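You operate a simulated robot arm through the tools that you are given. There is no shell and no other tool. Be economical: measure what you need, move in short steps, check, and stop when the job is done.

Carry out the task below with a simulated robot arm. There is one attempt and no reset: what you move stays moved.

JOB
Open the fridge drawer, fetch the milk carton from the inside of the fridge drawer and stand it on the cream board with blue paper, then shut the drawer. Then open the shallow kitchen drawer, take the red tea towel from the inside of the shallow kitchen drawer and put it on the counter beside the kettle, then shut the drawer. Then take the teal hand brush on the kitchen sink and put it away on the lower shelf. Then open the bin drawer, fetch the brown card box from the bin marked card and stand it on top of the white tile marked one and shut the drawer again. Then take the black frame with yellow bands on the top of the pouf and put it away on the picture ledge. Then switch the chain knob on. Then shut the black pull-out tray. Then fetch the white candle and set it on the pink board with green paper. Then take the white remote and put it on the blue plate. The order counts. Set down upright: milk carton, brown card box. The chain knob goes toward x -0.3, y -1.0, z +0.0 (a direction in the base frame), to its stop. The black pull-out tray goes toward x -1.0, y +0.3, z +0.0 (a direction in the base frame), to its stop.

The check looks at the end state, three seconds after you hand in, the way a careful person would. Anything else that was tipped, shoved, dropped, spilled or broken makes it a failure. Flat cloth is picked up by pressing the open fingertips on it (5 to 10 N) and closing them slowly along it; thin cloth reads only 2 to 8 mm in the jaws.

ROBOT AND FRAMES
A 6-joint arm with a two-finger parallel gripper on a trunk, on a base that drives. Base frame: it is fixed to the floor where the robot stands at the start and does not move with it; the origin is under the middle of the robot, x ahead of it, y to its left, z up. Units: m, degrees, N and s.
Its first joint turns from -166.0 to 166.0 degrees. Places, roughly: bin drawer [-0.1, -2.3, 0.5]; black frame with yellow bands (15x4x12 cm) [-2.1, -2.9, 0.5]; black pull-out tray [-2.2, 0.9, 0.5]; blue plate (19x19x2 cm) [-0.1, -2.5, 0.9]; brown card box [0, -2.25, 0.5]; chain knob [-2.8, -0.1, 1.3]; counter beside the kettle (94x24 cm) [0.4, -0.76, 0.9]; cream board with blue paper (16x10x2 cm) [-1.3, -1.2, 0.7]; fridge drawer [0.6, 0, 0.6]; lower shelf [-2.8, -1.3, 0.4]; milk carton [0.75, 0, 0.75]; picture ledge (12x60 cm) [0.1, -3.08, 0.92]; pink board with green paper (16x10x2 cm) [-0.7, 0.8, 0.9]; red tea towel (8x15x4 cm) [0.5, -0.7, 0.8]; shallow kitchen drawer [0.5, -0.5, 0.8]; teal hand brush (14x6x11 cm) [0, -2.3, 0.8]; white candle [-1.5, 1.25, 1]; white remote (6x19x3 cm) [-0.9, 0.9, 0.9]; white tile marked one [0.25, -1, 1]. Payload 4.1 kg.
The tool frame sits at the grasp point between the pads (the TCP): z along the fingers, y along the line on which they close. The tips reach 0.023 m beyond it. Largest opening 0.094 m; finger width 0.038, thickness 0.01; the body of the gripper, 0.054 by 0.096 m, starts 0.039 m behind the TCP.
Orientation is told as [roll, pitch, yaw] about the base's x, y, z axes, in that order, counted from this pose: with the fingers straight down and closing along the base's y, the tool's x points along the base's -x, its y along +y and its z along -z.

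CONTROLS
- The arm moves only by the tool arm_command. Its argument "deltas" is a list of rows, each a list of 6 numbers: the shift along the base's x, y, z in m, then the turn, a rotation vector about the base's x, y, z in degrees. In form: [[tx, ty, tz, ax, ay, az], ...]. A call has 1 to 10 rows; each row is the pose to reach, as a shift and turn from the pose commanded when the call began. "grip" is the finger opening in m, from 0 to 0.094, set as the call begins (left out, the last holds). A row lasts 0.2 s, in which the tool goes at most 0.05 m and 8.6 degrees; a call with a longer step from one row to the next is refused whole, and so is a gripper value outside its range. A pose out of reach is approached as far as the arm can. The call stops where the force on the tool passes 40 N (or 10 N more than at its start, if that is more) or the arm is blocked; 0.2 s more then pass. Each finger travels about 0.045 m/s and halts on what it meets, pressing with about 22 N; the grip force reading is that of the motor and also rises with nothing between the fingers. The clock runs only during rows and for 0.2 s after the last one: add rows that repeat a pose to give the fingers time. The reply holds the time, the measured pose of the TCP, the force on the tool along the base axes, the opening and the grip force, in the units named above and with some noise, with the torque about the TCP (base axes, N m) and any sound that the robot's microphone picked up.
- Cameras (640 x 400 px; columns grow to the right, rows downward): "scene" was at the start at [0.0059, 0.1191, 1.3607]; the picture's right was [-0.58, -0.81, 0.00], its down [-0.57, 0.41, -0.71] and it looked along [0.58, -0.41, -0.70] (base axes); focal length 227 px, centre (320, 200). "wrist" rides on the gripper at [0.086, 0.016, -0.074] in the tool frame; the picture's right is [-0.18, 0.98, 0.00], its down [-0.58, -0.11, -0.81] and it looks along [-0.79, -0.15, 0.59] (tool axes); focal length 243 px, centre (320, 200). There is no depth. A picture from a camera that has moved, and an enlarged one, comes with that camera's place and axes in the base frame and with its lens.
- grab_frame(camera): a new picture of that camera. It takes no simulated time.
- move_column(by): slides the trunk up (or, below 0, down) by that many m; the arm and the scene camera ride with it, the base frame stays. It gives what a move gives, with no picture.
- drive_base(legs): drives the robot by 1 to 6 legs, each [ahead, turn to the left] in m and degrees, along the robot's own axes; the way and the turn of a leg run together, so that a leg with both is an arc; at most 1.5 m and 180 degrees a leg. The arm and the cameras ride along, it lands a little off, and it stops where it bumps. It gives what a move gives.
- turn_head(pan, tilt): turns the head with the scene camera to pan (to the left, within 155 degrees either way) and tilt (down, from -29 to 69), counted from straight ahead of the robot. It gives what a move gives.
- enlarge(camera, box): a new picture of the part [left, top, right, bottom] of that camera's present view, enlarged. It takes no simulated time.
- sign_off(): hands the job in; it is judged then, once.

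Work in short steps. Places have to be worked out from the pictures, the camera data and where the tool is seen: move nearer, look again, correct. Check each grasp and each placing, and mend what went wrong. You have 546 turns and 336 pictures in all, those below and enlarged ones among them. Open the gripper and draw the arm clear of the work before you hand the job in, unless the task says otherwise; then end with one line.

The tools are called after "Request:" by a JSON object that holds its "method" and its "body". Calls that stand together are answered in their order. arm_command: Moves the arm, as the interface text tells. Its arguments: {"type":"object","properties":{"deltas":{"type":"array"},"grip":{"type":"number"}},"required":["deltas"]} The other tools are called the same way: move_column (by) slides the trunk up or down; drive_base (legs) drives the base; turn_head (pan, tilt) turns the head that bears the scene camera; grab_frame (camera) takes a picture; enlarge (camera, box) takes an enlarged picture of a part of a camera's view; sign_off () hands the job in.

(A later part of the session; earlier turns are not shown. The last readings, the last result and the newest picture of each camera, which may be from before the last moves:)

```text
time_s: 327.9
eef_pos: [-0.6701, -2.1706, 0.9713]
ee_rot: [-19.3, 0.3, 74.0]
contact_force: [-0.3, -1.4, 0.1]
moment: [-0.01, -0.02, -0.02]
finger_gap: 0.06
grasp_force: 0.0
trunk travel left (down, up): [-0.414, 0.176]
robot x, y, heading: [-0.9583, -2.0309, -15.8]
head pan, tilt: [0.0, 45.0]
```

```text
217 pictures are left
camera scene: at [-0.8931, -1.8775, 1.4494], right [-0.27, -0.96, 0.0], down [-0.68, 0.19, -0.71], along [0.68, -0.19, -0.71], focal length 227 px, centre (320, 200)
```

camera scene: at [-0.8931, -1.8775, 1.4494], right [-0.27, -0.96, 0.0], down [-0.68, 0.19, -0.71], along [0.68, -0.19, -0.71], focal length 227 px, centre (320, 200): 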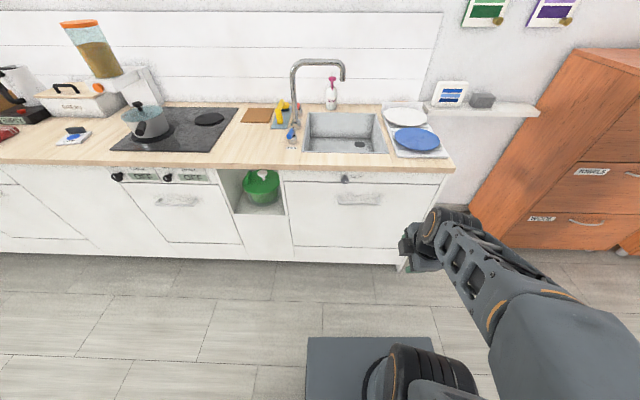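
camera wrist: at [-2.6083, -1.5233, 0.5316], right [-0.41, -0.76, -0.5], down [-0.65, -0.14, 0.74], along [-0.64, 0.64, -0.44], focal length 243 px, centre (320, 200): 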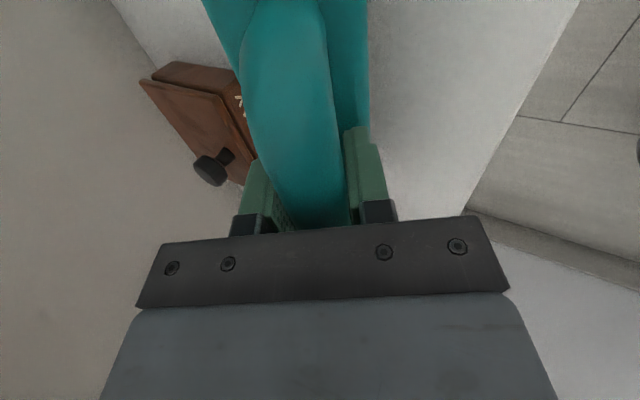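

Bin drawer handle is under the sink at about v=-2.235, z≈0.68. I enlarge to check the panel and knob.

Request:
{"method": "enlarge", "body": {"camera": "scene", "box": [275, 150, 455, 265]}}

```text
3.48 times, centred on (365, 208) of scene
camera zoom: at [-0.8931, -1.8775, 1.4494], right [-0.27, -0.96, 0.0], down [-0.68, 0.19, -0.71], along [0.68, -0.19, -0.71], focal length 791 px, centre (164, 174)
```

zoom: 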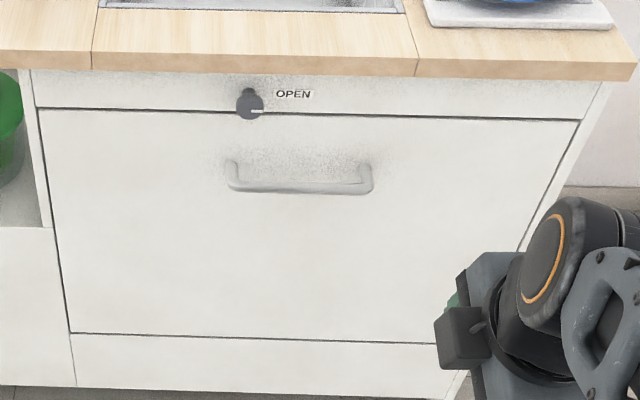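

The knob points to OPEN, so the drawer is unlatched. I extend 0.3 m while tilting the tool to horizontal.

Request:
{"method": "arm_command", "body": {"deltas": [[0.033, -0.006, 0, -2.3, -7.5, 0], [0.066, -0.012, 0, -4.6, -15.1, 0], [0.099, -0.018, 0, -6.8, -22.6, 0], [0.132, -0.024, 0, -9.1, -30.1, 0], [0.165, -0.03, 0, -11.4, -37.6, 0], [0.198, -0.036, 0, -13.7, -45.2, 0], [0.231, -0.042, 0, -15.9, -52.7, 0], [0.264, -0.048, 0, -18.2, -60.2, 0], [0.297, -0.054, 0, -20.5, -67.7, 0]], "grip": 0.05}}

Request:
{"method": "move_column", "body": {"by": -0.285}}

Request:
{"method": "grab_frame", "body": {"camera": "wrist"}}

Request:
{"method": "grab_frame", "body": {"camera": "scene"}}

```text
time_s: 329.9
eef_pos: [-0.372, -2.2251, 0.9705]
ee_rot: [-90.1, 0.8, 73.2]
contact_force: [-0.4, 0.1, 0.4]
moment: [0.0, 0.02, 0.0]
finger_gap: 0.0496
grasp_force: 0.2
out of reach, approached as far as the arm can: row 4, 5
trunk travel left (down, up): [-0.414, 0.176]
robot x, y, heading: [-0.9587, -2.0285, -15.6]
head pan, tilt: [0.0, 45.0]
```

```text
time_s: 332.8
eef_pos: [-0.3735, -2.2242, 0.6853]
ee_rot: [-90.0, 0.8, 73.2]
contact_force: [0.4, 0.0, 0.6]
moment: [0.03, 0.0, 0.0]
finger_gap: 0.0498
grasp_force: 0.0
trunk travel left (down, up): [-0.129, 0.461]
robot x, y, heading: [-0.9579, -2.0328, -15.7]
head pan, tilt: [0.0, 45.0]
```

```text
215 pictures are left
camera wrist: at [-0.4692, -2.2844, 0.6702], right [0.05, 0.16, -0.99], down [-0.6, 0.79, 0.1], along [0.8, 0.59, 0.14], focal length 243 px, centre (320, 200)
```

wrist: 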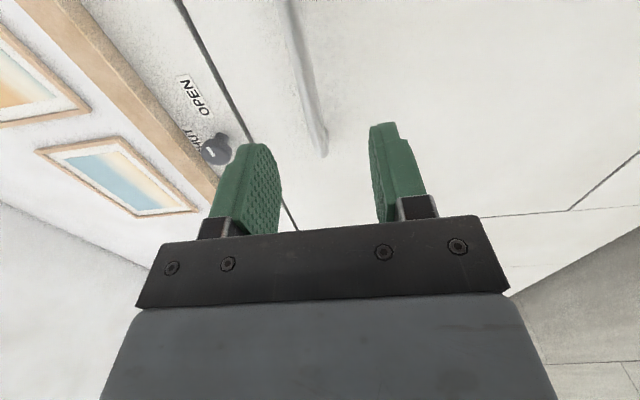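

```text
214 pictures are left
camera scene: at [-0.893, -1.8775, 1.1644], right [-0.27, -0.96, 0.0], down [-0.68, 0.19, -0.71], along [0.68, -0.19, -0.71], focal length 227 px, centre (320, 200)
```

scene: 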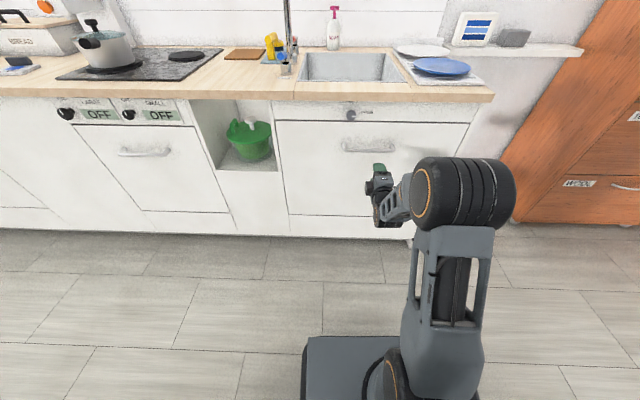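

Handle at z≈0.684, v≈-2.23; TCP aligned. Drive forward 0.145 m with a 1° correction and check.

Request:
{"method": "drive_base", "body": {"legs": [[0.145, -1]]}}

Request:
{"method": "grab_frame", "body": {"camera": "wrist"}}

```text
time_s: 334.1
eef_pos: [-0.2382, -2.2757, 0.6851]
ee_rot: [-90.0, 0.7, 72.0]
contact_force: [1.0, -0.4, -0.1]
moment: [-0.04, -0.01, 0.01]
finger_gap: 0.0501
grasp_force: 0.1
trunk travel left (down, up): [-0.129, 0.461]
robot x, y, heading: [-0.8171, -2.0735, -17.0]
head pan, tilt: [0.0, 45.0]
```

```text
213 pictures are left
camera wrist: at [-0.336, -2.334, 0.6702], right [0.05, 0.16, -0.99], down [-0.59, 0.8, 0.1], along [0.81, 0.57, 0.14], focal length 243 px, centre (320, 200)
```

wrist: 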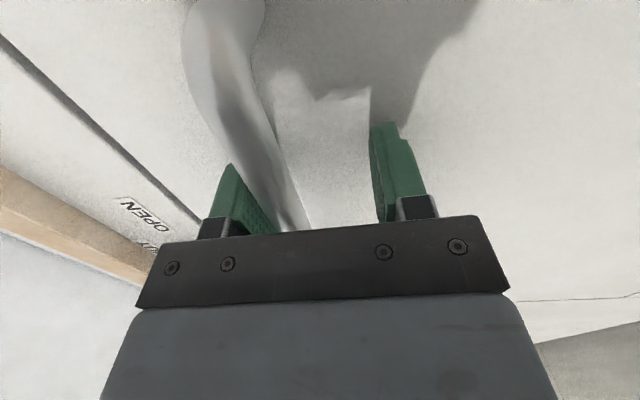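

The bar is higher than the tool centre and close to the right bend. I back 2 cm, raise 14 mm, shift 2 cm left, then look.

Request:
{"method": "arm_command", "body": {"deltas": [[-0.0192, 0.0057, 0, 0, 0, 0], [-0.0134, 0.0249, 0.014, 0, 0, 1.2], [0.0, 0.021, 0.014, 0, 0, 1.2], [0.0154, 0.0163, 0.014, 0, 0, 1.2]]}}

Request:
{"method": "grab_frame", "body": {"camera": "wrist"}}

```text
time_s: 335.1
eef_pos: [-0.2312, -2.2561, 0.6973]
ee_rot: [-89.8, 0.8, 73.2]
contact_force: [-25.4, 8.3, 4.8]
moment: [-0.35, -0.81, -0.48]
finger_gap: 0.0516
grasp_force: 2.0
trunk travel left (down, up): [-0.129, 0.461]
robot x, y, heading: [-0.8193, -2.0721, -16.8]
head pan, tilt: [0.0, 45.0]
stopped in row 4: the force on the tool passed its limit (the readings are from after the stop); the commanded pose is now the measured one
```

```text
212 pictures are left
camera wrist: at [-0.3277, -2.3169, 0.6828], right [0.05, 0.16, -0.99], down [-0.6, 0.79, 0.1], along [0.8, 0.59, 0.14], focal length 243 px, centre (320, 200)
```

wrist: 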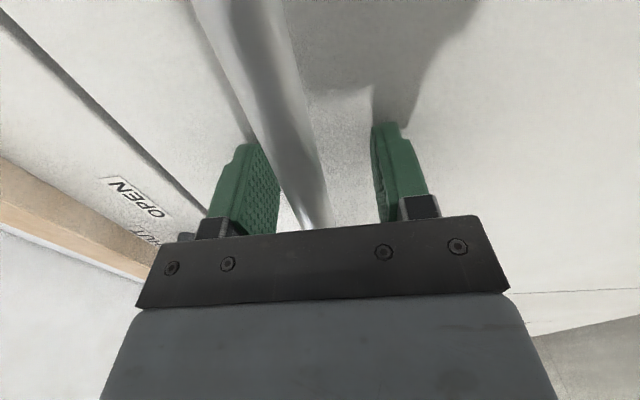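

Tips touch the face here (u≈0.45). Bar is a bit high; back off 6 mm, raise 8 mm, and close.

Request:
{"method": "arm_command", "body": {"deltas": [[-0.006, 0.0018, 0, 0, 0, 0], [-0.006, 0.0018, 0.008, 0, 0, 0], [-0.006, 0.0018, 0.008, 0, 0, 0]]}}

Request:
{"method": "arm_command", "body": {"deltas": [[0, 0, 0, 0, 0, 0], [0, 0, 0, 0, 0, 0], [0, 0, 0, 0, 0, 0], [0, 0, 0, 0, 0, 0]], "grip": 0.0}}

Request:
{"method": "grab_frame", "body": {"camera": "wrist"}}

```text
time_s: 335.9
eef_pos: [-0.2337, -2.2552, 0.705]
ee_rot: [-89.7, 0.9, 73.3]
contact_force: [0.2, 0.7, -0.1]
moment: [0.0, 0.01, 0.01]
finger_gap: 0.0501
grasp_force: 0.0
trunk travel left (down, up): [-0.129, 0.461]
robot x, y, heading: [-0.8182, -2.0741, -17.0]
head pan, tilt: [0.0, 45.0]
```

```text
time_s: 336.9
eef_pos: [-0.2336, -2.2557, 0.7011]
ee_rot: [-89.2, 0.7, 73.3]
contact_force: [-4.4, 1.2, -26.9]
moment: [1.64, -0.88, 0.31]
finger_gap: 0.016
grasp_force: 45.0
trunk travel left (down, up): [-0.129, 0.461]
robot x, y, heading: [-0.8178, -2.0717, -16.8]
head pan, tilt: [0.0, 45.0]
```

```text
211 pictures are left
camera wrist: at [-0.3311, -2.3151, 0.686], right [0.04, 0.17, -0.98], down [-0.6, 0.79, 0.11], along [0.8, 0.59, 0.13], focal length 243 px, centre (320, 200)
```

wrist: 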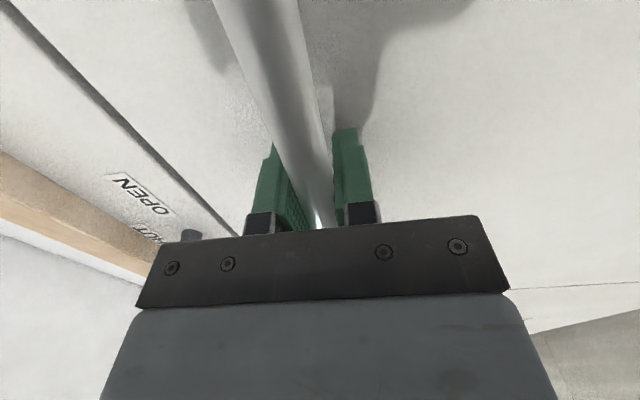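

Gripped firmly. I ease the vertical bias and pull 0.15 m as a test (table corner behind limits me to about 0.3 m).

Request:
{"method": "arm_command", "body": {"deltas": [[0, 0, -0.004, 0, 0, 0], [0, 0, -0.004, 0, 0, 0]]}}

Request:
{"method": "drive_base", "body": {"legs": [[-0.15, 0]]}}

Request:
{"method": "grab_frame", "body": {"camera": "scene"}}

```text
time_s: 337.6
eef_pos: [-0.234, -2.2546, 0.7008]
ee_rot: [-89.7, 0.8, 73.3]
contact_force: [-4.9, 6.0, -16.4]
moment: [1.72, -0.65, -1.34]
finger_gap: 0.0162
grasp_force: 45.1
trunk travel left (down, up): [-0.129, 0.461]
robot x, y, heading: [-0.8209, -2.0729, -16.7]
head pan, tilt: [0.0, 45.0]
```

```text
time_s: 338.9
eef_pos: [-0.3757, -2.2102, 0.6995]
ee_rot: [-89.6, 1.0, 73.6]
contact_force: [9.8, 24.5, -10.5]
moment: [1.62, -0.73, 0.49]
finger_gap: 0.0162
grasp_force: 44.3
trunk travel left (down, up): [-0.129, 0.461]
robot x, y, heading: [-0.9623, -2.0286, -16.8]
head pan, tilt: [0.0, 45.0]
```

```text
210 pictures are left
camera scene: at [-0.8935, -1.8746, 1.1641], right [-0.29, -0.96, 0.0], down [-0.68, 0.2, -0.71], along [0.68, -0.2, -0.71], focal length 227 px, centre (320, 200)
```

scene: 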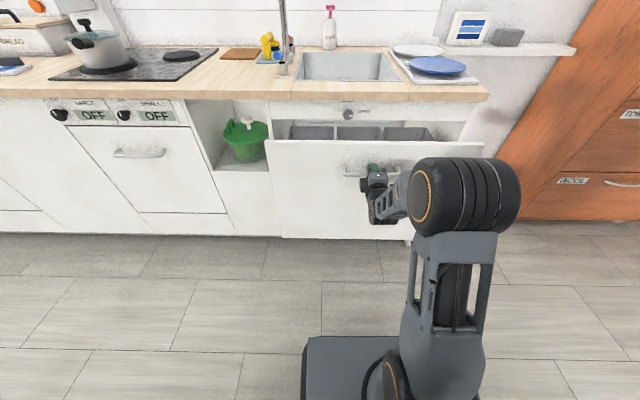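

It opens, with three bins inside. Pull another 0.14 m.

Request:
{"method": "drive_base", "body": {"legs": [[-0.14, 0]]}}

Request:
{"method": "turn_head", "body": {"pan": 160, "tilt": 60}}

Request:
{"method": "turn_head", "body": {"pan": -150, "tilt": 55}}

Request:
{"method": "grab_frame", "body": {"camera": "scene"}}

```text
time_s: 340.2
eef_pos: [-0.5099, -2.1684, 0.7006]
ee_rot: [-89.6, 1.0, 73.7]
contact_force: [11.2, 27.5, -5.6]
moment: [1.64, -0.6, 0.03]
finger_gap: 0.0161
grasp_force: 44.6
trunk travel left (down, up): [-0.129, 0.461]
robot x, y, heading: [-1.0968, -1.9885, -16.9]
head pan, tilt: [0.0, 45.0]
```

```text
time_s: 342.6
eef_pos: [-0.5106, -2.1686, 0.6989]
ee_rot: [-89.7, 0.9, 73.7]
contact_force: [4.8, 12.3, -2.7]
moment: [1.55, -0.62, 0.47]
finger_gap: 0.0163
grasp_force: 45.0
trunk travel left (down, up): [-0.129, 0.461]
robot x, y, heading: [-1.0951, -1.9891, -16.5]
head pan, tilt: [154.7, 60.0]
```

```text
time_s: 346.8
eef_pos: [-0.5106, -2.1687, 0.6999]
ee_rot: [-89.6, 0.9, 73.7]
contact_force: [2.2, 10.3, -4.6]
moment: [1.6, -0.58, -0.01]
finger_gap: 0.016
grasp_force: 45.0
trunk travel left (down, up): [-0.129, 0.461]
robot x, y, heading: [-1.1017, -1.986, -16.7]
head pan, tilt: [-150.0, 55.0]
```

```text
209 pictures are left
camera scene: at [-1.177, -1.8282, 1.1509], right [-0.23, 0.97, 0.0], down [0.8, 0.19, -0.57], along [-0.56, -0.13, -0.82], focal length 227 px, centre (320, 200)
```

scene: 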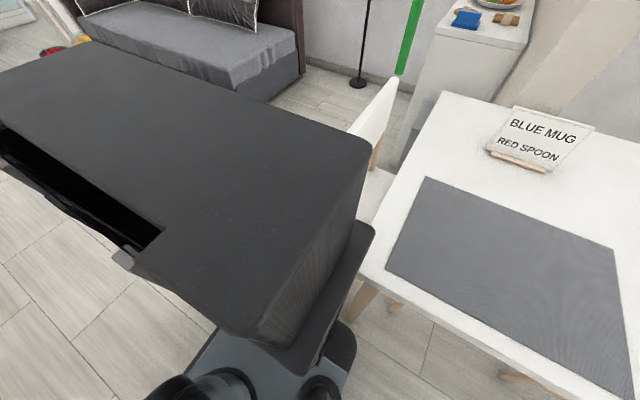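

The robot's rear is near the table corner, so I stop here (opened 0.29 m). Release the handle, draw the arm back and up.

Request:
{"method": "arm_command", "body": {"deltas": [[0, 0, 0, 0, 0, 0], [0, 0, 0, 0, 0, 0], [0, 0, 0, 0, 0, 0]], "grip": 0.06}}

Request:
{"method": "arm_command", "body": {"deltas": [[-0.03, 0.009, 0, 0, 0, 0], [-0.06, 0.018, 0, 0, 0, 0], [-0.06, 0.018, 0.05, 0, 0, 0], [-0.06, 0.018, 0.1, 0, 0, 0], [-0.06, 0.018, 0.15, 0, 0, 0]]}}

Request:
{"method": "move_column", "body": {"by": 0.4}}

Request:
{"method": "arm_command", "body": {"deltas": [[0, 0, 0, 2.44, 8.14, 0], [0, 0, 0, 4.88, 16.3, 0], [0, 0, 0, 7.32, 24.4, 0], [0, 0, 0, 9.76, 32.6, 0], [0, 0, 0, 12.2, 40.7, 0], [0, 0, 0, 14.6, 48.9, 0], [0, 0, 0, 17.1, 57.0, 0], [0, 0, 0, 19.5, 65.1, 0], [0, 0, 0, 22.0, 73.3, 0], [0, 0, 0, 24.4, 81.4, 0]], "grip": 0.094}}

Request:
{"method": "turn_head", "body": {"pan": 0, "tilt": 55}}

Request:
{"method": "grab_frame", "body": {"camera": "scene"}}

Request:
{"method": "grab_frame", "body": {"camera": "wrist"}}

```text
time_s: 347.6
eef_pos: [-0.5114, -2.1686, 0.6998]
ee_rot: [-89.9, 0.9, 73.6]
contact_force: [0.5, -0.3, -0.5]
moment: [-0.03, -0.01, 0.0]
finger_gap: 0.0602
grasp_force: 0.0
trunk travel left (down, up): [-0.129, 0.461]
robot x, y, heading: [-1.0996, -1.9861, -16.6]
head pan, tilt: [-150.0, 55.0]
```

```text
time_s: 348.8
eef_pos: [-0.5684, -2.1525, 0.8491]
ee_rot: [-89.7, 1.0, 73.6]
contact_force: [0.9, -0.4, 0.1]
moment: [0.01, 0.01, 0.0]
finger_gap: 0.0603
grasp_force: 0.1
trunk travel left (down, up): [-0.129, 0.461]
robot x, y, heading: [-1.0999, -1.9881, -16.7]
head pan, tilt: [-150.0, 55.0]
```

```text
time_s: 352.6
eef_pos: [-0.5677, -2.1528, 1.249]
ee_rot: [-89.9, 1.0, 73.7]
contact_force: [0.7, -0.5, -0.2]
moment: [-0.02, 0.0, 0.03]
finger_gap: 0.0599
grasp_force: 0.1
trunk travel left (down, up): [-0.529, 0.061]
robot x, y, heading: [-1.0993, -1.9909, -16.9]
head pan, tilt: [-150.0, 55.0]
```

```text
time_s: 354.8
eef_pos: [-0.5675, -2.153, 1.2485]
ee_rot: [-4.6, -0.3, 74.3]
contact_force: [0.0, -0.3, -0.2]
moment: [0.0, -0.02, 0.01]
finger_gap: 0.0943
grasp_force: 0.0
out of reach, approached as far as the arm can: row 3
trunk travel left (down, up): [-0.529, 0.061]
robot x, y, heading: [-1.0993, -1.9861, -16.4]
head pan, tilt: [-150.0, 55.0]
```

```text
time_s: 357.2
eef_pos: [-0.5688, -2.1529, 1.2479]
ee_rot: [-4.7, -0.3, 74.2]
contact_force: [-0.6, -0.1, -0.1]
moment: [0.02, 0.0, -0.04]
finger_gap: 0.094
grasp_force: 0.0
trunk travel left (down, up): [-0.529, 0.061]
robot x, y, heading: [-1.0956, -1.9899, -16.9]
head pan, tilt: [0.0, 55.0]
```

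```text
208 pictures are left
camera scene: at [-1.0382, -1.8324, 1.551], right [-0.29, -0.96, 0.0], down [-0.78, 0.23, -0.57], along [0.55, -0.16, -0.82], focal length 227 px, centre (320, 200)
```

scene: 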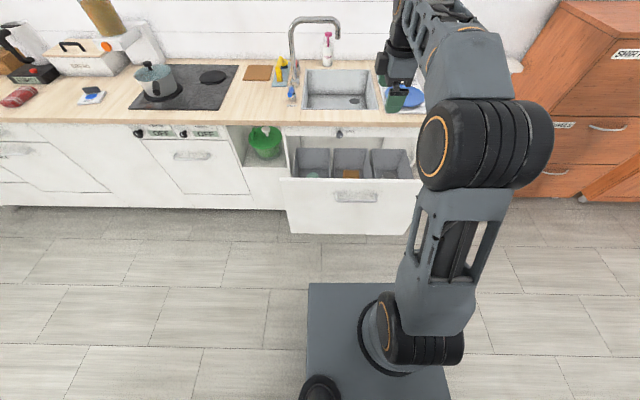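

```text
207 pictures are left
camera wrist: at [-0.6139, -2.2291, 1.321], right [-0.89, 0.44, -0.08], down [0.2, 0.54, 0.82], along [0.41, 0.71, -0.57], focal length 243 px, centre (320, 200)
```

wrist: 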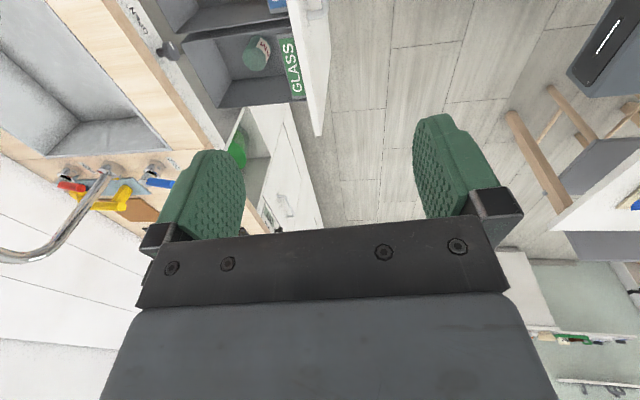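

Three bins; GLASS is leftmost and the middle one shows something brown. I drive 0.2 m nearer and look in.

Request:
{"method": "drive_base", "body": {"legs": [[0.22, 0]]}}

Request:
{"method": "turn_head", "body": {"pan": -3, "tilt": 62}}

Request:
{"method": "enlarge", "body": {"camera": "scene", "box": [250, 90, 450, 215]}}

```text
time_s: 358.9
eef_pos: [-0.354, -2.2175, 1.2482]
ee_rot: [-4.9, -0.3, 74.2]
contact_force: [-0.6, -1.0, 0.6]
moment: [-0.02, -0.01, -0.01]
finger_gap: 0.094
grasp_force: 0.0
trunk travel left (down, up): [-0.529, 0.061]
robot x, y, heading: [-0.8851, -2.056, -16.5]
head pan, tilt: [0.0, 55.0]
```

```text
time_s: 359.6
eef_pos: [-0.355, -2.2181, 1.248]
ee_rot: [-4.8, -0.2, 74.2]
contact_force: [0.0, 0.5, -0.5]
moment: [0.0, -0.01, 0.02]
finger_gap: 0.0942
grasp_force: 0.0
trunk travel left (down, up): [-0.529, 0.061]
robot x, y, heading: [-0.8833, -2.0571, -16.6]
head pan, tilt: [-3.0, 62.0]
```

```text
3.20 times, centred on (350, 152) of scene
camera zoom: at [-0.8335, -1.8991, 1.5426], right [-0.33, -0.94, 0.0], down [-0.83, 0.29, -0.47], along [0.44, -0.16, -0.88], focal length 728 px, centre (224, 352)
```

zoom: 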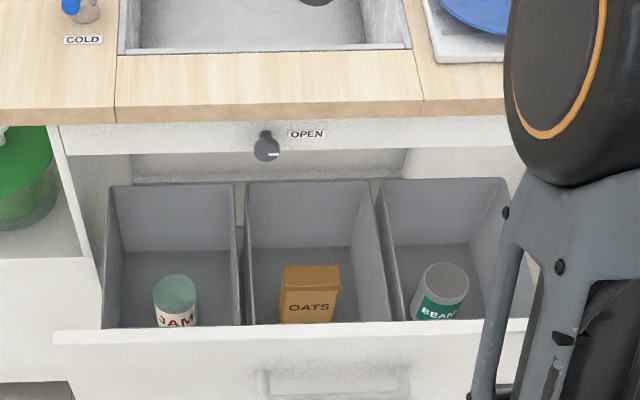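

The brown OATS box is in the middle bin. I position the arm a bit right and lower to see it with the wrist camera.

Request:
{"method": "arm_command", "body": {"deltas": [[0.0, -0.03, -0.03, 0, 4.8, 0], [0.0, -0.06, -0.06, 0, 4.8, 0], [0.0, -0.09, -0.09, 0, 4.8, 0], [0.0, -0.12, -0.12, 0, 4.8, 0], [0, -0.12, -0.16, 0, 4.8, 0]]}}

Request:
{"method": "grab_frame", "body": {"camera": "wrist"}}

```text
time_s: 360.8
eef_pos: [-0.354, -2.339, 1.0891]
ee_rot: [-0.2, 1.0, 74.3]
contact_force: [0.5, -0.1, 0.3]
moment: [-0.02, 0.0, 0.0]
finger_gap: 0.0942
grasp_force: 0.0
trunk travel left (down, up): [-0.529, 0.061]
robot x, y, heading: [-0.8837, -2.052, -16.4]
head pan, tilt: [-3.0, 62.0]
```

```text
205 pictures are left
camera wrist: at [-0.3933, -2.4148, 1.1654], right [-0.9, 0.44, -0.01], down [0.26, 0.54, 0.8], along [0.36, 0.71, -0.61], focal length 243 px, centre (320, 200)
```

wrist: 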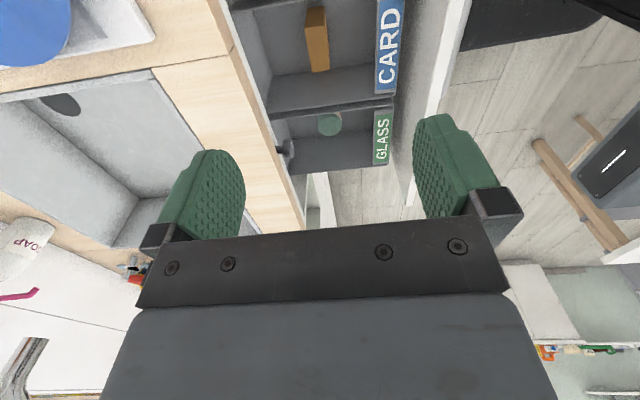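

CARD label confirmed on the middle bin. Box top z≈0.62, centre ≈(-0.288, -2.238), 8.7 cm along v and ~5 cm along u. I move over it and lower.

Request:
{"method": "drive_base", "body": {"legs": [[0.05, 0]]}}

Request:
{"method": "arm_command", "body": {"deltas": [[0.004, 0.029, 0, 0, 0, -1], [0.008, 0.058, 0, 0, -1, -1], [0.012, 0.087, 0, 0, -1, -1], [0.018, 0.116, 0, 0, -1, -1]]}}

Request:
{"method": "move_column", "body": {"by": -0.3}}

Request:
{"method": "grab_frame", "body": {"camera": "wrist"}}

Request:
{"method": "enlarge", "body": {"camera": "scene", "box": [250, 60, 450, 185]}}

```text
time_s: 361.7
eef_pos: [-0.305, -2.352, 1.0892]
ee_rot: [-0.2, 1.0, 74.3]
contact_force: [0.6, 0.7, 0.2]
moment: [0.01, 0.02, 0.0]
finger_gap: 0.094
grasp_force: 0.1
trunk travel left (down, up): [-0.529, 0.061]
robot x, y, heading: [-0.8342, -2.067, -16.5]
head pan, tilt: [-3.0, 62.0]
```

```text
time_s: 362.7
eef_pos: [-0.2877, -2.2363, 1.0884]
ee_rot: [-1.1, 0.9, 73.1]
contact_force: [-0.2, -0.6, 0.1]
moment: [0.0, -0.01, 0.02]
finger_gap: 0.0943
grasp_force: 0.1
trunk travel left (down, up): [-0.529, 0.061]
robot x, y, heading: [-0.8377, -2.0663, -16.5]
head pan, tilt: [-3.0, 62.0]
```

```text
time_s: 365.7
eef_pos: [-0.2891, -2.2377, 0.7893]
ee_rot: [-1.1, 0.8, 73.3]
contact_force: [0.5, -0.1, 0.3]
moment: [-0.02, 0.0, 0.0]
finger_gap: 0.0939
grasp_force: 0.2
trunk travel left (down, up): [-0.229, 0.361]
robot x, y, heading: [-0.8344, -2.0675, -16.4]
head pan, tilt: [-3.0, 62.0]
```

```text
204 pictures are left
camera wrist: at [-0.3304, -2.3126, 0.8651], right [-0.89, 0.46, -0.02], down [0.26, 0.54, 0.8], along [0.38, 0.7, -0.6], focal length 243 px, centre (320, 200)
```

wrist: 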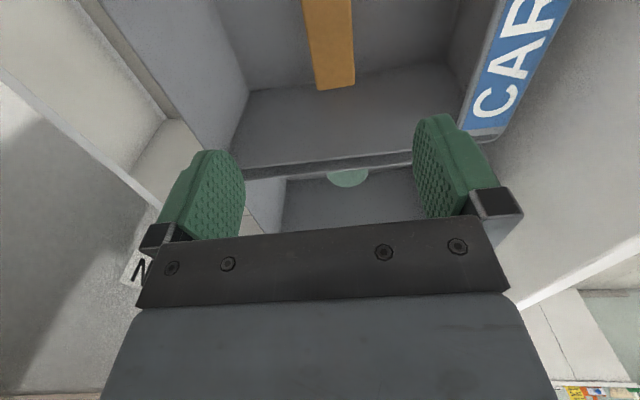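

```text
3.20 times, centred on (350, 122) of scene
camera zoom: at [-0.7856, -1.9133, 1.2426], right [-0.33, -0.94, 0.0], down [-0.83, 0.29, -0.47], along [0.44, -0.16, -0.88], focal length 728 px, centre (224, 448)
```

zoom: 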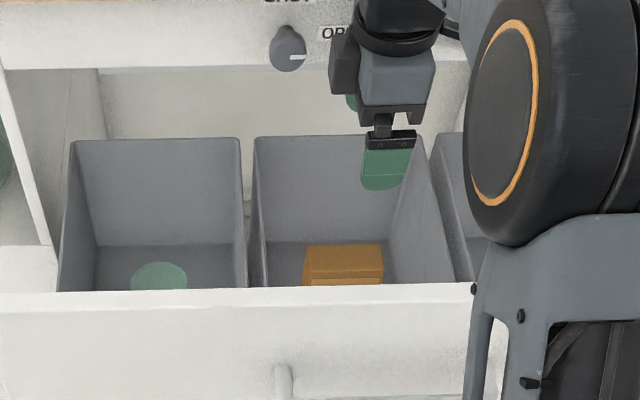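

Aligned: box centre u≈0.361, v≈-2.226. Descend by 0.185 m stepwise.

Request:
{"method": "arm_command", "body": {"deltas": [[-0.003, 0.001, -0.04, 0, 0, 0], [-0.003, 0.001, -0.08, 0, 0, 0], [-0.003, 0.001, -0.12, 0, 0, 0], [-0.003, 0.001, -0.15, 0, 0, 0]]}}

Request:
{"method": "grab_frame", "body": {"camera": "wrist"}}

```text
time_s: 366.7
eef_pos: [-0.2917, -2.2364, 0.6397]
ee_rot: [-1.0, 0.8, 73.2]
contact_force: [-1.0, 0.7, -0.7]
moment: [0.02, 0.01, 0.0]
finger_gap: 0.094
grasp_force: 0.1
trunk travel left (down, up): [-0.229, 0.361]
robot x, y, heading: [-0.8357, -2.07, -16.5]
head pan, tilt: [-3.0, 62.0]
```

```text
202 pictures are left
camera wrist: at [-0.3337, -2.3118, 0.7152], right [-0.89, 0.46, -0.02], down [0.26, 0.54, 0.8], along [0.38, 0.7, -0.6], focal length 243 px, centre (320, 200)
```

wrist: 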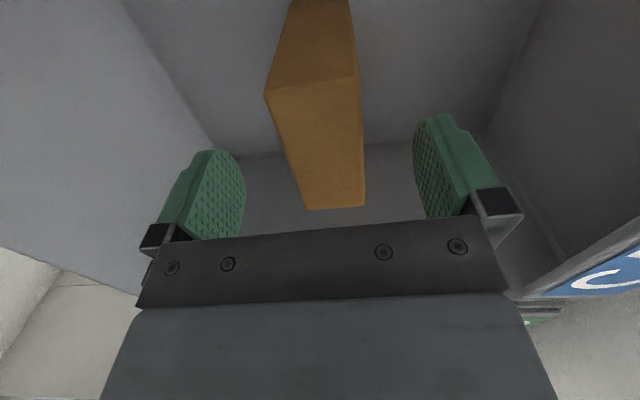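

Box is centred between the fingers, top z≈0.623. Down 4 cm more and close.

Request:
{"method": "arm_command", "body": {"deltas": [[0, 0, -0.02, 0, 0, 0], [0, 0, -0.038, 0, 0, 0], [0, 0, -0.038, 0, 0, 0]]}}

Request:
{"method": "arm_command", "body": {"deltas": [[0, 0, 0, 0, 0, 0], [0, 0, 0, 0, 0, 0], [0, 0, 0, 0, 0, 0], [0, 0, 0, 0, 0, 0], [0, 0, 0, 0, 0, 0]], "grip": 0.03}}

Request:
{"method": "arm_command", "body": {"deltas": [[0, 0, 0.03, 0, 0, 0], [0, 0, 0.06, 0, 0, 0], [0, 0, 0.06, 0, 0, 0]]}}

Request:
{"method": "grab_frame", "body": {"camera": "wrist"}}

```text
time_s: 367.5
eef_pos: [-0.2908, -2.2366, 0.6038]
ee_rot: [-1.6, 0.7, 73.3]
contact_force: [1.3, -2.4, 20.1]
moment: [-1.6, 1.07, 0.24]
finger_gap: 0.0942
grasp_force: 0.1
trunk travel left (down, up): [-0.229, 0.361]
robot x, y, heading: [-0.8373, -2.0703, -16.6]
head pan, tilt: [-3.0, 62.0]
```

```text
time_s: 368.7
eef_pos: [-0.2922, -2.2375, 0.6036]
ee_rot: [-1.5, 0.8, 73.1]
contact_force: [0.6, -9.0, 34.7]
moment: [-2.04, 1.46, 0.37]
finger_gap: 0.0394
grasp_force: 22.0
trunk travel left (down, up): [-0.229, 0.361]
robot x, y, heading: [-0.8362, -2.0739, -16.6]
head pan, tilt: [-3.0, 62.0]
```

```text
time_s: 369.5
eef_pos: [-0.2909, -2.2358, 0.6595]
ee_rot: [-1.1, 0.7, 73.2]
contact_force: [-0.1, -0.3, -0.1]
moment: [-0.01, 0.03, -0.01]
finger_gap: 0.0392
grasp_force: 21.9
trunk travel left (down, up): [-0.229, 0.361]
robot x, y, heading: [-0.8345, -2.0649, -16.6]
head pan, tilt: [-3.0, 62.0]
```

```text
201 pictures are left
camera wrist: at [-0.3335, -2.3123, 0.7358], right [-0.89, 0.46, -0.02], down [0.26, 0.54, 0.8], along [0.38, 0.71, -0.6], focal length 243 px, centre (320, 200)
```

wrist: 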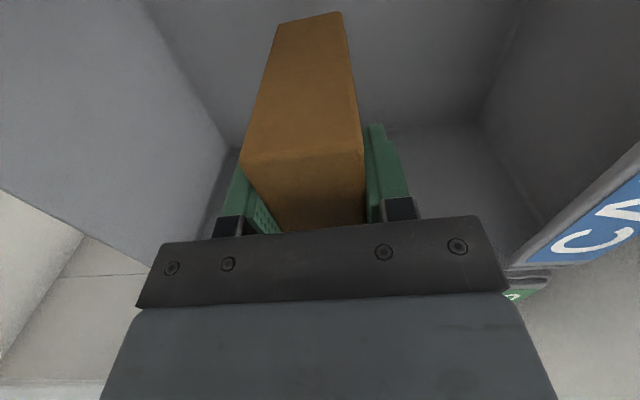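

Box gripped (0.039). I raise it clear with the column, then drive along the counter to the ONE tile.

Request:
{"method": "move_column", "body": {"by": 0.35}}

Request:
{"method": "grab_frame", "body": {"camera": "scene"}}

Request:
{"method": "drive_base", "body": {"legs": [[0, 90], [1.25, 0], [0, -90]]}}

Request:
{"method": "turn_head", "body": {"pan": 5, "tilt": 50}}

Request:
{"method": "grab_frame", "body": {"camera": "scene"}}

```text
time_s: 372.9
eef_pos: [-0.2917, -2.2373, 1.0104]
ee_rot: [-1.1, 0.8, 73.1]
contact_force: [-0.1, -0.1, -0.3]
moment: [0.05, 0.01, -0.02]
finger_gap: 0.0398
grasp_force: 22.1
trunk travel left (down, up): [-0.579, 0.011]
robot x, y, heading: [-0.838, -2.07, -16.4]
head pan, tilt: [-3.0, 62.0]
```

```text
200 pictures are left
camera scene: at [-0.7855, -1.9134, 1.5926], right [-0.33, -0.94, 0.0], down [-0.83, 0.29, -0.47], along [0.44, -0.16, -0.88], focal length 227 px, centre (320, 200)
```

scene: 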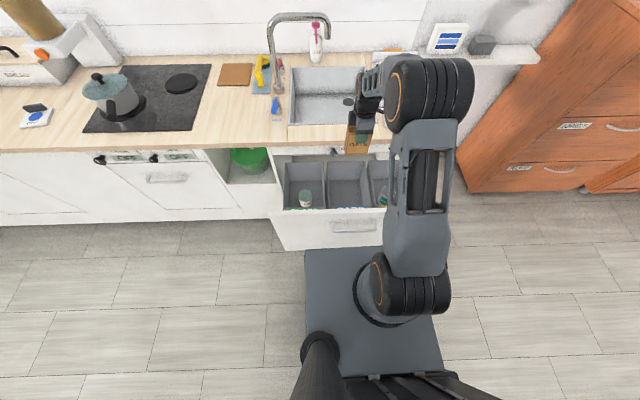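

```text
time_s: 386.8
eef_pos: [0.0783, -1.0372, 1.0091]
ee_rot: [-1.1, 0.7, 73.5]
contact_force: [0.2, 0.6, 0.3]
moment: [-0.03, 0.04, 0.03]
finger_gap: 0.0397
grasp_force: 22.1
trunk travel left (down, up): [-0.579, 0.011]
robot x, y, heading: [-0.467, -0.8698, -16.3]
head pan, tilt: [-3.0, 62.0]
```

```text
time_s: 387.5
eef_pos: [0.0786, -1.0354, 1.0109]
ee_rot: [-0.9, 0.8, 73.5]
contact_force: [-0.7, 0.2, -0.4]
moment: [0.0, 0.01, 0.0]
finger_gap: 0.0394
grasp_force: 22.2
trunk travel left (down, up): [-0.579, 0.011]
robot x, y, heading: [-0.4713, -0.8724, -16.2]
head pan, tilt: [5.0, 50.0]
```

```text
199 pictures are left
camera scene: at [-0.4027, -0.7092, 1.6074], right [-0.2, -0.98, 0.0], down [-0.75, 0.15, -0.64], along [0.63, -0.13, -0.77], focal length 227 px, centre (320, 200)
```

scene: 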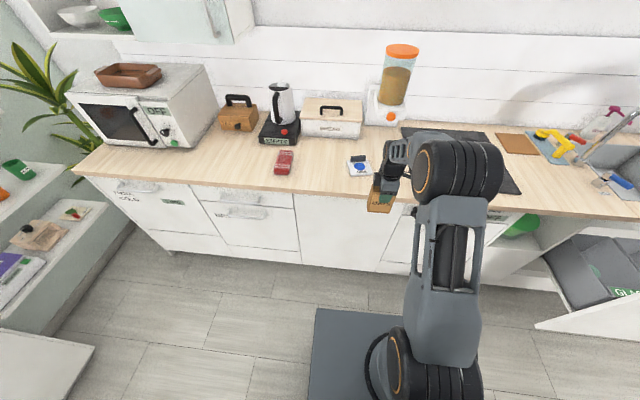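

Request:
{"method": "enlarge", "body": {"camera": "scene", "box": [330, 140, 410, 190]}}

```text
8.00 times, centred on (370, 165) of scene
camera zoom: at [-0.4027, -0.7092, 1.6074], right [-0.2, -0.98, 0.0], down [-0.75, 0.15, -0.64], along [0.63, -0.13, -0.77], focal length 1819 px, centre (-80, 480)
```

zoom: 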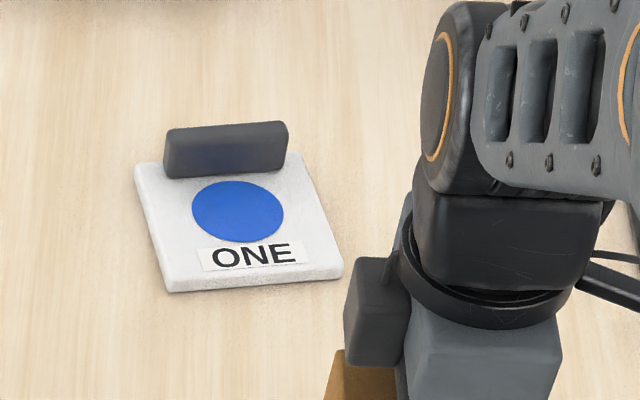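

The tile (10×10 cm, black backrest at the rear) is centred near (0.318, -1.033), turned about -5°; free spot in front of backrest at ≈(0.31, -1.034). I raise the box 0.13 m with 11.5° of yaw, then drive 0.22 m nearer.

Request:
{"method": "arm_command", "body": {"deltas": [[0, 0, 0.04, 0, 0, 4], [0, 0, 0.08, 0, 0, 8], [0, 0, 0.13, 0, 0, 11.5]]}}

Request:
{"method": "drive_base", "body": {"legs": [[0.22, 0]]}}

Request:
{"method": "grab_frame", "body": {"camera": "scene"}}

```text
time_s: 388.3
eef_pos: [0.0799, -1.0366, 1.1401]
ee_rot: [-1.2, 0.7, 85.0]
contact_force: [0.7, -0.1, -1.1]
moment: [-0.02, -0.01, -0.01]
finger_gap: 0.0394
grasp_force: 22.2
trunk travel left (down, up): [-0.579, 0.011]
robot x, y, heading: [-0.4695, -0.8724, -16.2]
head pan, tilt: [5.0, 50.0]
```

```text
time_s: 390.0
eef_pos: [0.2893, -1.0963, 1.1397]
ee_rot: [-1.0, 0.7, 85.2]
contact_force: [0.2, -0.4, -0.5]
moment: [-0.04, 0.01, -0.01]
finger_gap: 0.0394
grasp_force: 22.4
trunk travel left (down, up): [-0.579, 0.011]
robot x, y, heading: [-0.2576, -0.9289, -16.1]
head pan, tilt: [5.0, 50.0]
```

```text
197 pictures are left
camera scene: at [-0.1943, -0.7695, 1.6074], right [-0.19, -0.98, 0.0], down [-0.75, 0.15, -0.64], along [0.63, -0.12, -0.77], focal length 227 px, centre (320, 200)
```

scene: 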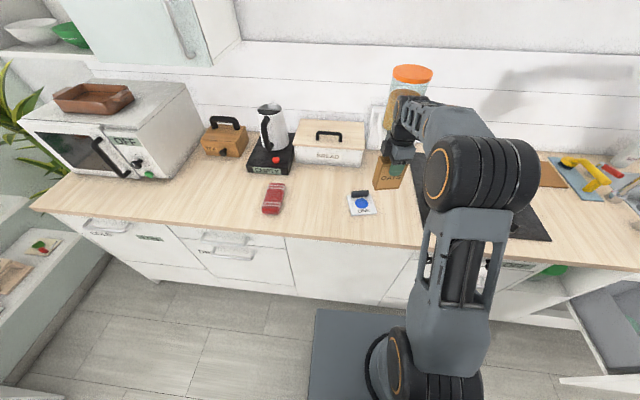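

Request:
{"method": "enlarge", "body": {"camera": "scene", "box": [330, 140, 442, 210]}}

Request:
{"method": "enlarge", "body": {"camera": "scene", "box": [335, 175, 399, 215]}}

```text
5.71 times, centred on (386, 175) of scene
camera zoom: at [-0.1943, -0.7695, 1.6074], right [-0.19, -0.98, 0.0], down [-0.75, 0.15, -0.64], along [0.63, -0.12, -0.77], focal length 1299 px, centre (-57, 343)
```

zoom: 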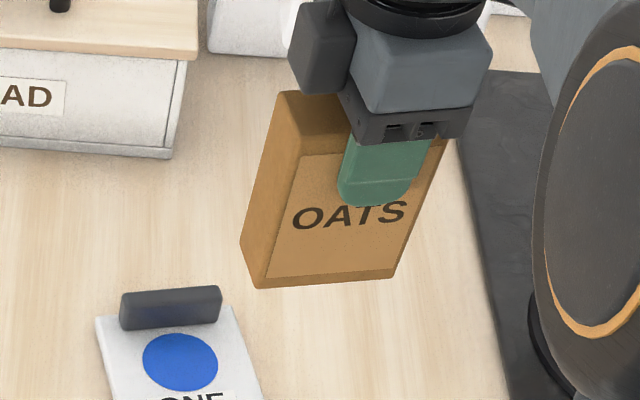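

```text
10.00 times, centred on (367, 195) of scene
camera zoom: at [-0.1943, -0.7695, 1.6074], right [-0.19, -0.98, 0.0], down [-0.75, 0.15, -0.64], along [0.63, -0.12, -0.77], focal length 2273 px, centre (-150, 250)
```

zoom: 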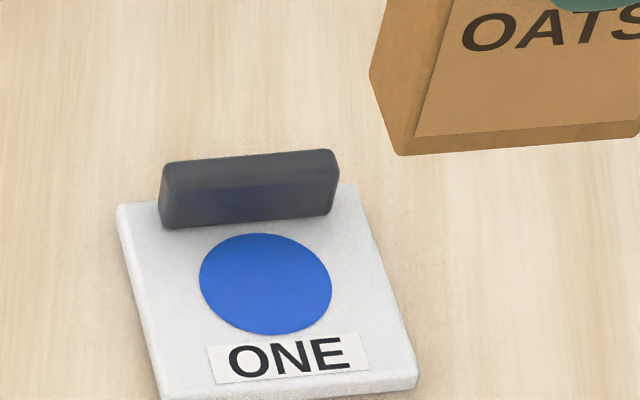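

Free depth between tile front and backrest is x 0.278–0.358; target centre (0.32, -1.038). Box bottom is ~0.095 below TCP. I move over and lower to ~2 cm above.

Request:
{"method": "arm_command", "body": {"deltas": [[0.016, 0.029, 0, 0, 0, 0], [0.031, 0.058, 0, 0, 0, 0], [0.031, 0.058, -0.04, 0, 0, 0], [0.031, 0.058, -0.08, 0, 0, 0], [0.031, 0.058, -0.1, 0, 0, 0]]}}

Request:
{"method": "enlarge", "body": {"camera": "scene", "box": [320, 150, 416, 210]}}

Request:
{"method": "grab_frame", "body": {"camera": "wrist"}}

```text
time_s: 391.2
eef_pos: [0.321, -1.0375, 1.039]
ee_rot: [-1.2, 0.8, 85.1]
contact_force: [-0.5, 0.7, 0.3]
moment: [0.0, -0.01, 0.02]
finger_gap: 0.0395
grasp_force: 22.1
trunk travel left (down, up): [-0.579, 0.011]
robot x, y, heading: [-0.2608, -0.9339, -15.9]
head pan, tilt: [5.0, 50.0]
```

```text
6.67 times, centred on (368, 180) of scene
camera zoom: at [-0.195, -0.7692, 1.6075], right [-0.19, -0.98, 0.0], down [-0.75, 0.15, -0.64], along [0.63, -0.12, -0.77], focal length 1516 px, centre (0, 333)
```

zoom: 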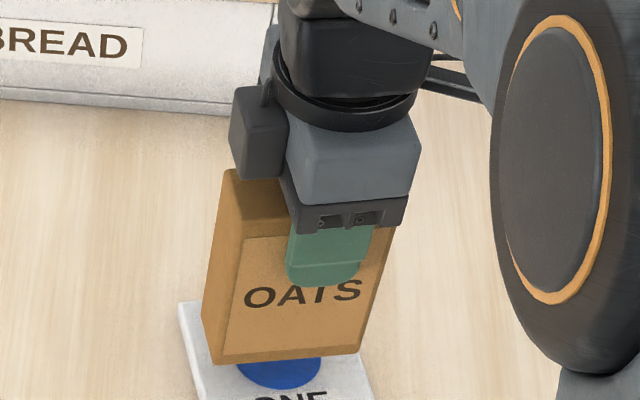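

```text
193 pictures are left
camera wrist: at [0.295, -1.12, 1.1148], right [-0.96, 0.27, -0.02], down [0.14, 0.58, 0.8], along [0.23, 0.77, -0.6], focal length 243 px, centre (320, 200)
```

wrist: 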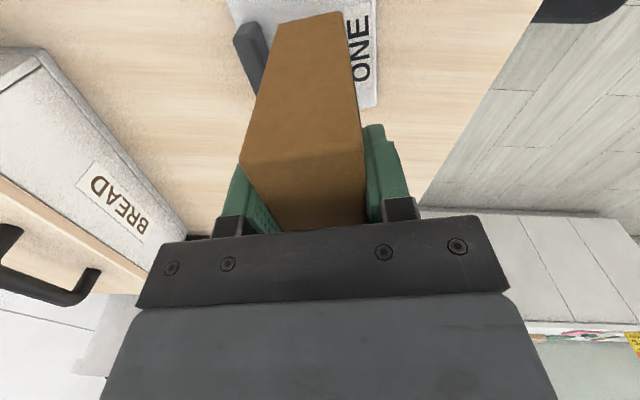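

Looks aligned, with a small gap to the backrest. Lower gently to contact.

Request:
{"method": "arm_command", "body": {"deltas": [[-0.003, 0, -0.01, 0, 0, 0], [-0.003, 0, -0.018, 0, 0, 0], [-0.003, 0, -0.024, 0, 0, 0]]}}

Request:
{"method": "arm_command", "body": {"deltas": [[0, 0, -0.004, 0, 0, 0], [0, 0, -0.008, 0, 0, 0]]}}

Request:
{"method": "enlarge", "body": {"camera": "scene", "box": [320, 150, 416, 210]}}

```text
time_s: 392.0
eef_pos: [0.3171, -1.0378, 1.0152]
ee_rot: [-1.1, 0.9, 85.1]
contact_force: [-0.4, -0.2, -0.2]
moment: [0.04, -0.03, 0.01]
finger_gap: 0.0394
grasp_force: 21.6
trunk travel left (down, up): [-0.579, 0.011]
robot x, y, heading: [-0.2598, -0.9292, -16.3]
head pan, tilt: [5.0, 50.0]
```

```text
time_s: 392.6
eef_pos: [0.316, -1.0371, 1.011]
ee_rot: [-1.4, 0.7, 85.2]
contact_force: [0.8, -0.2, 14.9]
moment: [0.0, 0.26, -0.02]
finger_gap: 0.0394
grasp_force: 21.9
trunk travel left (down, up): [-0.579, 0.011]
robot x, y, heading: [-0.2563, -0.9303, -16.2]
head pan, tilt: [5.0, 50.0]
```

```text
6.67 times, centred on (368, 180) of scene
camera zoom: at [-0.1965, -0.7691, 1.6079], right [-0.19, -0.98, 0.0], down [-0.75, 0.15, -0.64], along [0.63, -0.12, -0.77], focal length 1516 px, centre (0, 333)
```

zoom: 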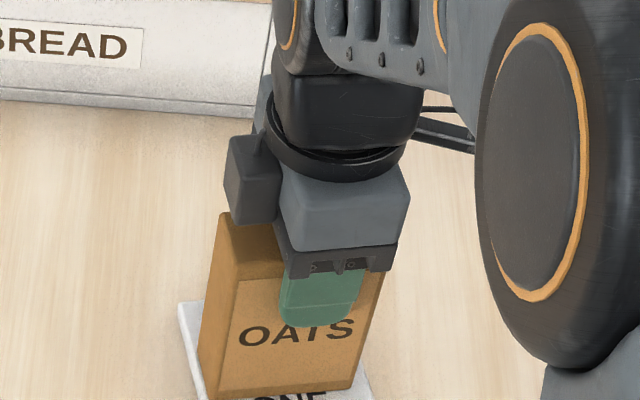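

Seated (15 N). Release and rise straight up.

Request:
{"method": "arm_command", "body": {"deltas": [[0, 0, 0.002, 0, 0, 0], [0, 0, 0.002, 0, 0, 0], [0, 0, 0.002, 0, 0, 0]], "grip": 0.07}}

Request:
{"method": "arm_command", "body": {"deltas": [[0, 0, 0.03, 0, 0, 0], [0, 0, 0.07, 0, 0, 0], [0, 0, 0.11, 0, 0, 0], [0, 0, 0.15, 0, 0, 0]]}}

Request:
{"method": "enlarge", "body": {"camera": "scene", "box": [320, 150, 416, 210]}}

```text
time_s: 393.4
eef_pos: [0.317, -1.0378, 1.0102]
ee_rot: [-1.1, 0.8, 85.1]
contact_force: [0.1, 0.5, 0.7]
moment: [-0.01, 0.0, 0.02]
finger_gap: 0.0699
grasp_force: 0.0
trunk travel left (down, up): [-0.579, 0.011]
robot x, y, heading: [-0.2606, -0.9331, -16.2]
head pan, tilt: [5.0, 50.0]
```

```text
time_s: 394.4
eef_pos: [0.3155, -1.039, 1.1628]
ee_rot: [-1.1, 0.8, 85.2]
contact_force: [0.3, 0.0, 0.7]
moment: [0.02, 0.0, -0.03]
finger_gap: 0.07
grasp_force: 0.0
trunk travel left (down, up): [-0.579, 0.011]
robot x, y, heading: [-0.2559, -0.9321, -15.9]
head pan, tilt: [5.0, 50.0]
```

```text
6.67 times, centred on (368, 180) of scene
camera zoom: at [-0.1955, -0.7692, 1.6074], right [-0.19, -0.98, 0.0], down [-0.75, 0.15, -0.64], along [0.63, -0.12, -0.77], focal length 1516 px, centre (0, 333)
```

zoom: 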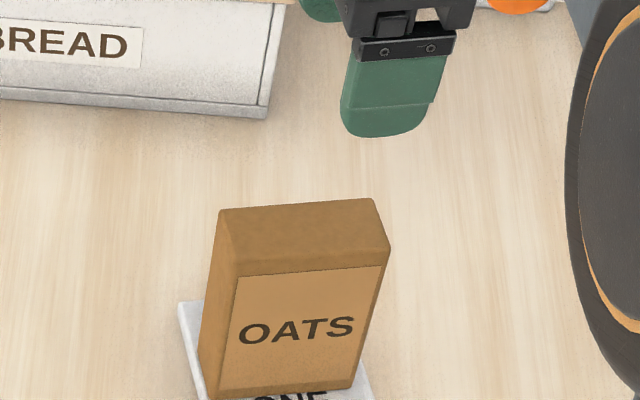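

The OATS box stands on the tile. Now back to shut the bin drawer: reverse the route with arm raised.

Request:
{"method": "drive_base", "body": {"legs": [[-0.23, 0], [0, -90.5], [1.25, 0], [0, 90]]}}

Request:
{"method": "turn_head", "body": {"pan": 0, "tilt": 50}}

Request:
{"method": "grab_frame", "body": {"camera": "scene"}}

```text
time_s: 409.8
eef_pos: [-0.2679, -2.2142, 1.1607]
ee_rot: [-1.0, 0.9, 83.2]
contact_force: [0.6, -0.1, 0.4]
moment: [0.03, 0.02, 0.01]
finger_gap: 0.07
grasp_force: 0.0
trunk travel left (down, up): [-0.579, 0.011]
robot x, y, heading: [-0.841, -2.0851, -18.2]
head pan, tilt: [5.0, 50.0]
```

```text
time_s: 410.4
eef_pos: [-0.2676, -2.2143, 1.1619]
ee_rot: [-1.1, 0.6, 83.3]
contact_force: [-0.3, 0.8, 0.2]
moment: [0.0, 0.01, 0.01]
finger_gap: 0.0698
grasp_force: 0.0
trunk travel left (down, up): [-0.579, 0.011]
robot x, y, heading: [-0.8352, -2.0849, -18.1]
head pan, tilt: [0.0, 50.0]
```

```text
190 pictures are left
camera scene: at [-0.7726, -1.9333, 1.6075], right [-0.31, -0.95, 0.0], down [-0.73, 0.24, -0.64], along [0.61, -0.2, -0.77], focal length 227 px, centre (320, 200)
```

scene: 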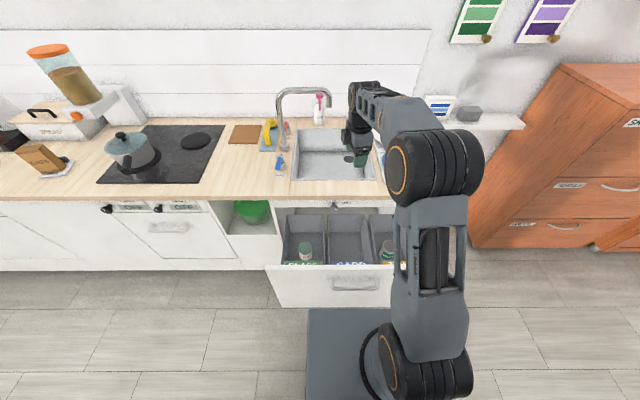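

I back 0.28 m, tilt the tool horizontal with a small retraction, then lower in front of the drawer face.

Request:
{"method": "drive_base", "body": {"legs": [[-0.28, 1.4]]}}

Request:
{"method": "arm_command", "body": {"deltas": [[0, 0, 0, -2.44, -8.14, 0], [0, 0, 0, -4.88, -16.3, 0], [0, 0, 0, -7.32, -24.4, 0], [0, 0, 0, -9.76, -32.6, 0], [0, 0, 0, -12.2, -40.7, 0], [-0.01, 0.003, 0, -14.6, -48.9, 0], [-0.02, 0.006, 0, -17.1, -57.0, 0], [-0.03, 0.009, 0, -19.5, -65.1, 0], [-0.038, 0.0115, 0, -22.0, -73.3, 0], [-0.038, 0.0115, 0, -24.4, -81.4, 0]], "grip": 0.0}}

Request:
{"method": "grab_frame", "body": {"camera": "scene"}}

```text
time_s: 412.4
eef_pos: [-0.5379, -2.1157, 1.1624]
ee_rot: [-1.0, 0.8, 84.6]
contact_force: [0.1, -0.2, 0.5]
moment: [0.03, -0.01, 0.02]
finger_gap: 0.0699
grasp_force: 0.1
trunk travel left (down, up): [-0.579, 0.011]
robot x, y, heading: [-1.1111, -2.0013, -16.7]
head pan, tilt: [0.0, 50.0]
```

```text
time_s: 414.6
eef_pos: [-0.5753, -2.0956, 1.1633]
ee_rot: [-86.2, 11.2, 73.2]
contact_force: [0.4, 0.1, -0.3]
moment: [0.02, 0.01, -0.02]
finger_gap: 0.0
grasp_force: 22.1
out of reach, approached as far as the arm can: row 7, 10
trunk travel left (down, up): [-0.579, 0.011]
robot x, y, heading: [-1.1114, -2.0012, -16.7]
head pan, tilt: [0.0, 50.0]
```

```text
189 pictures are left
camera scene: at [-1.0485, -1.8469, 1.6074], right [-0.29, -0.96, 0.0], down [-0.73, 0.22, -0.64], along [0.62, -0.18, -0.77], focal length 227 px, centre (320, 200)
```

scene: 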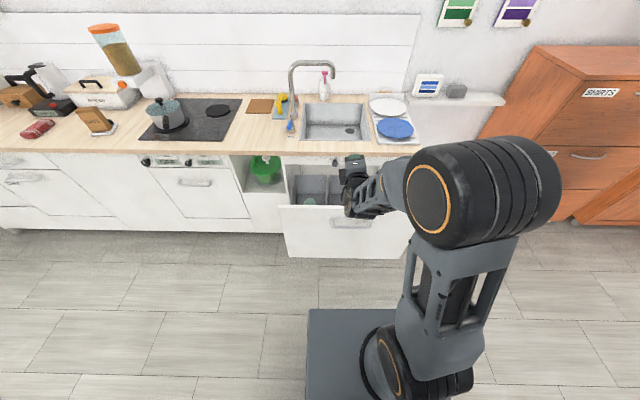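

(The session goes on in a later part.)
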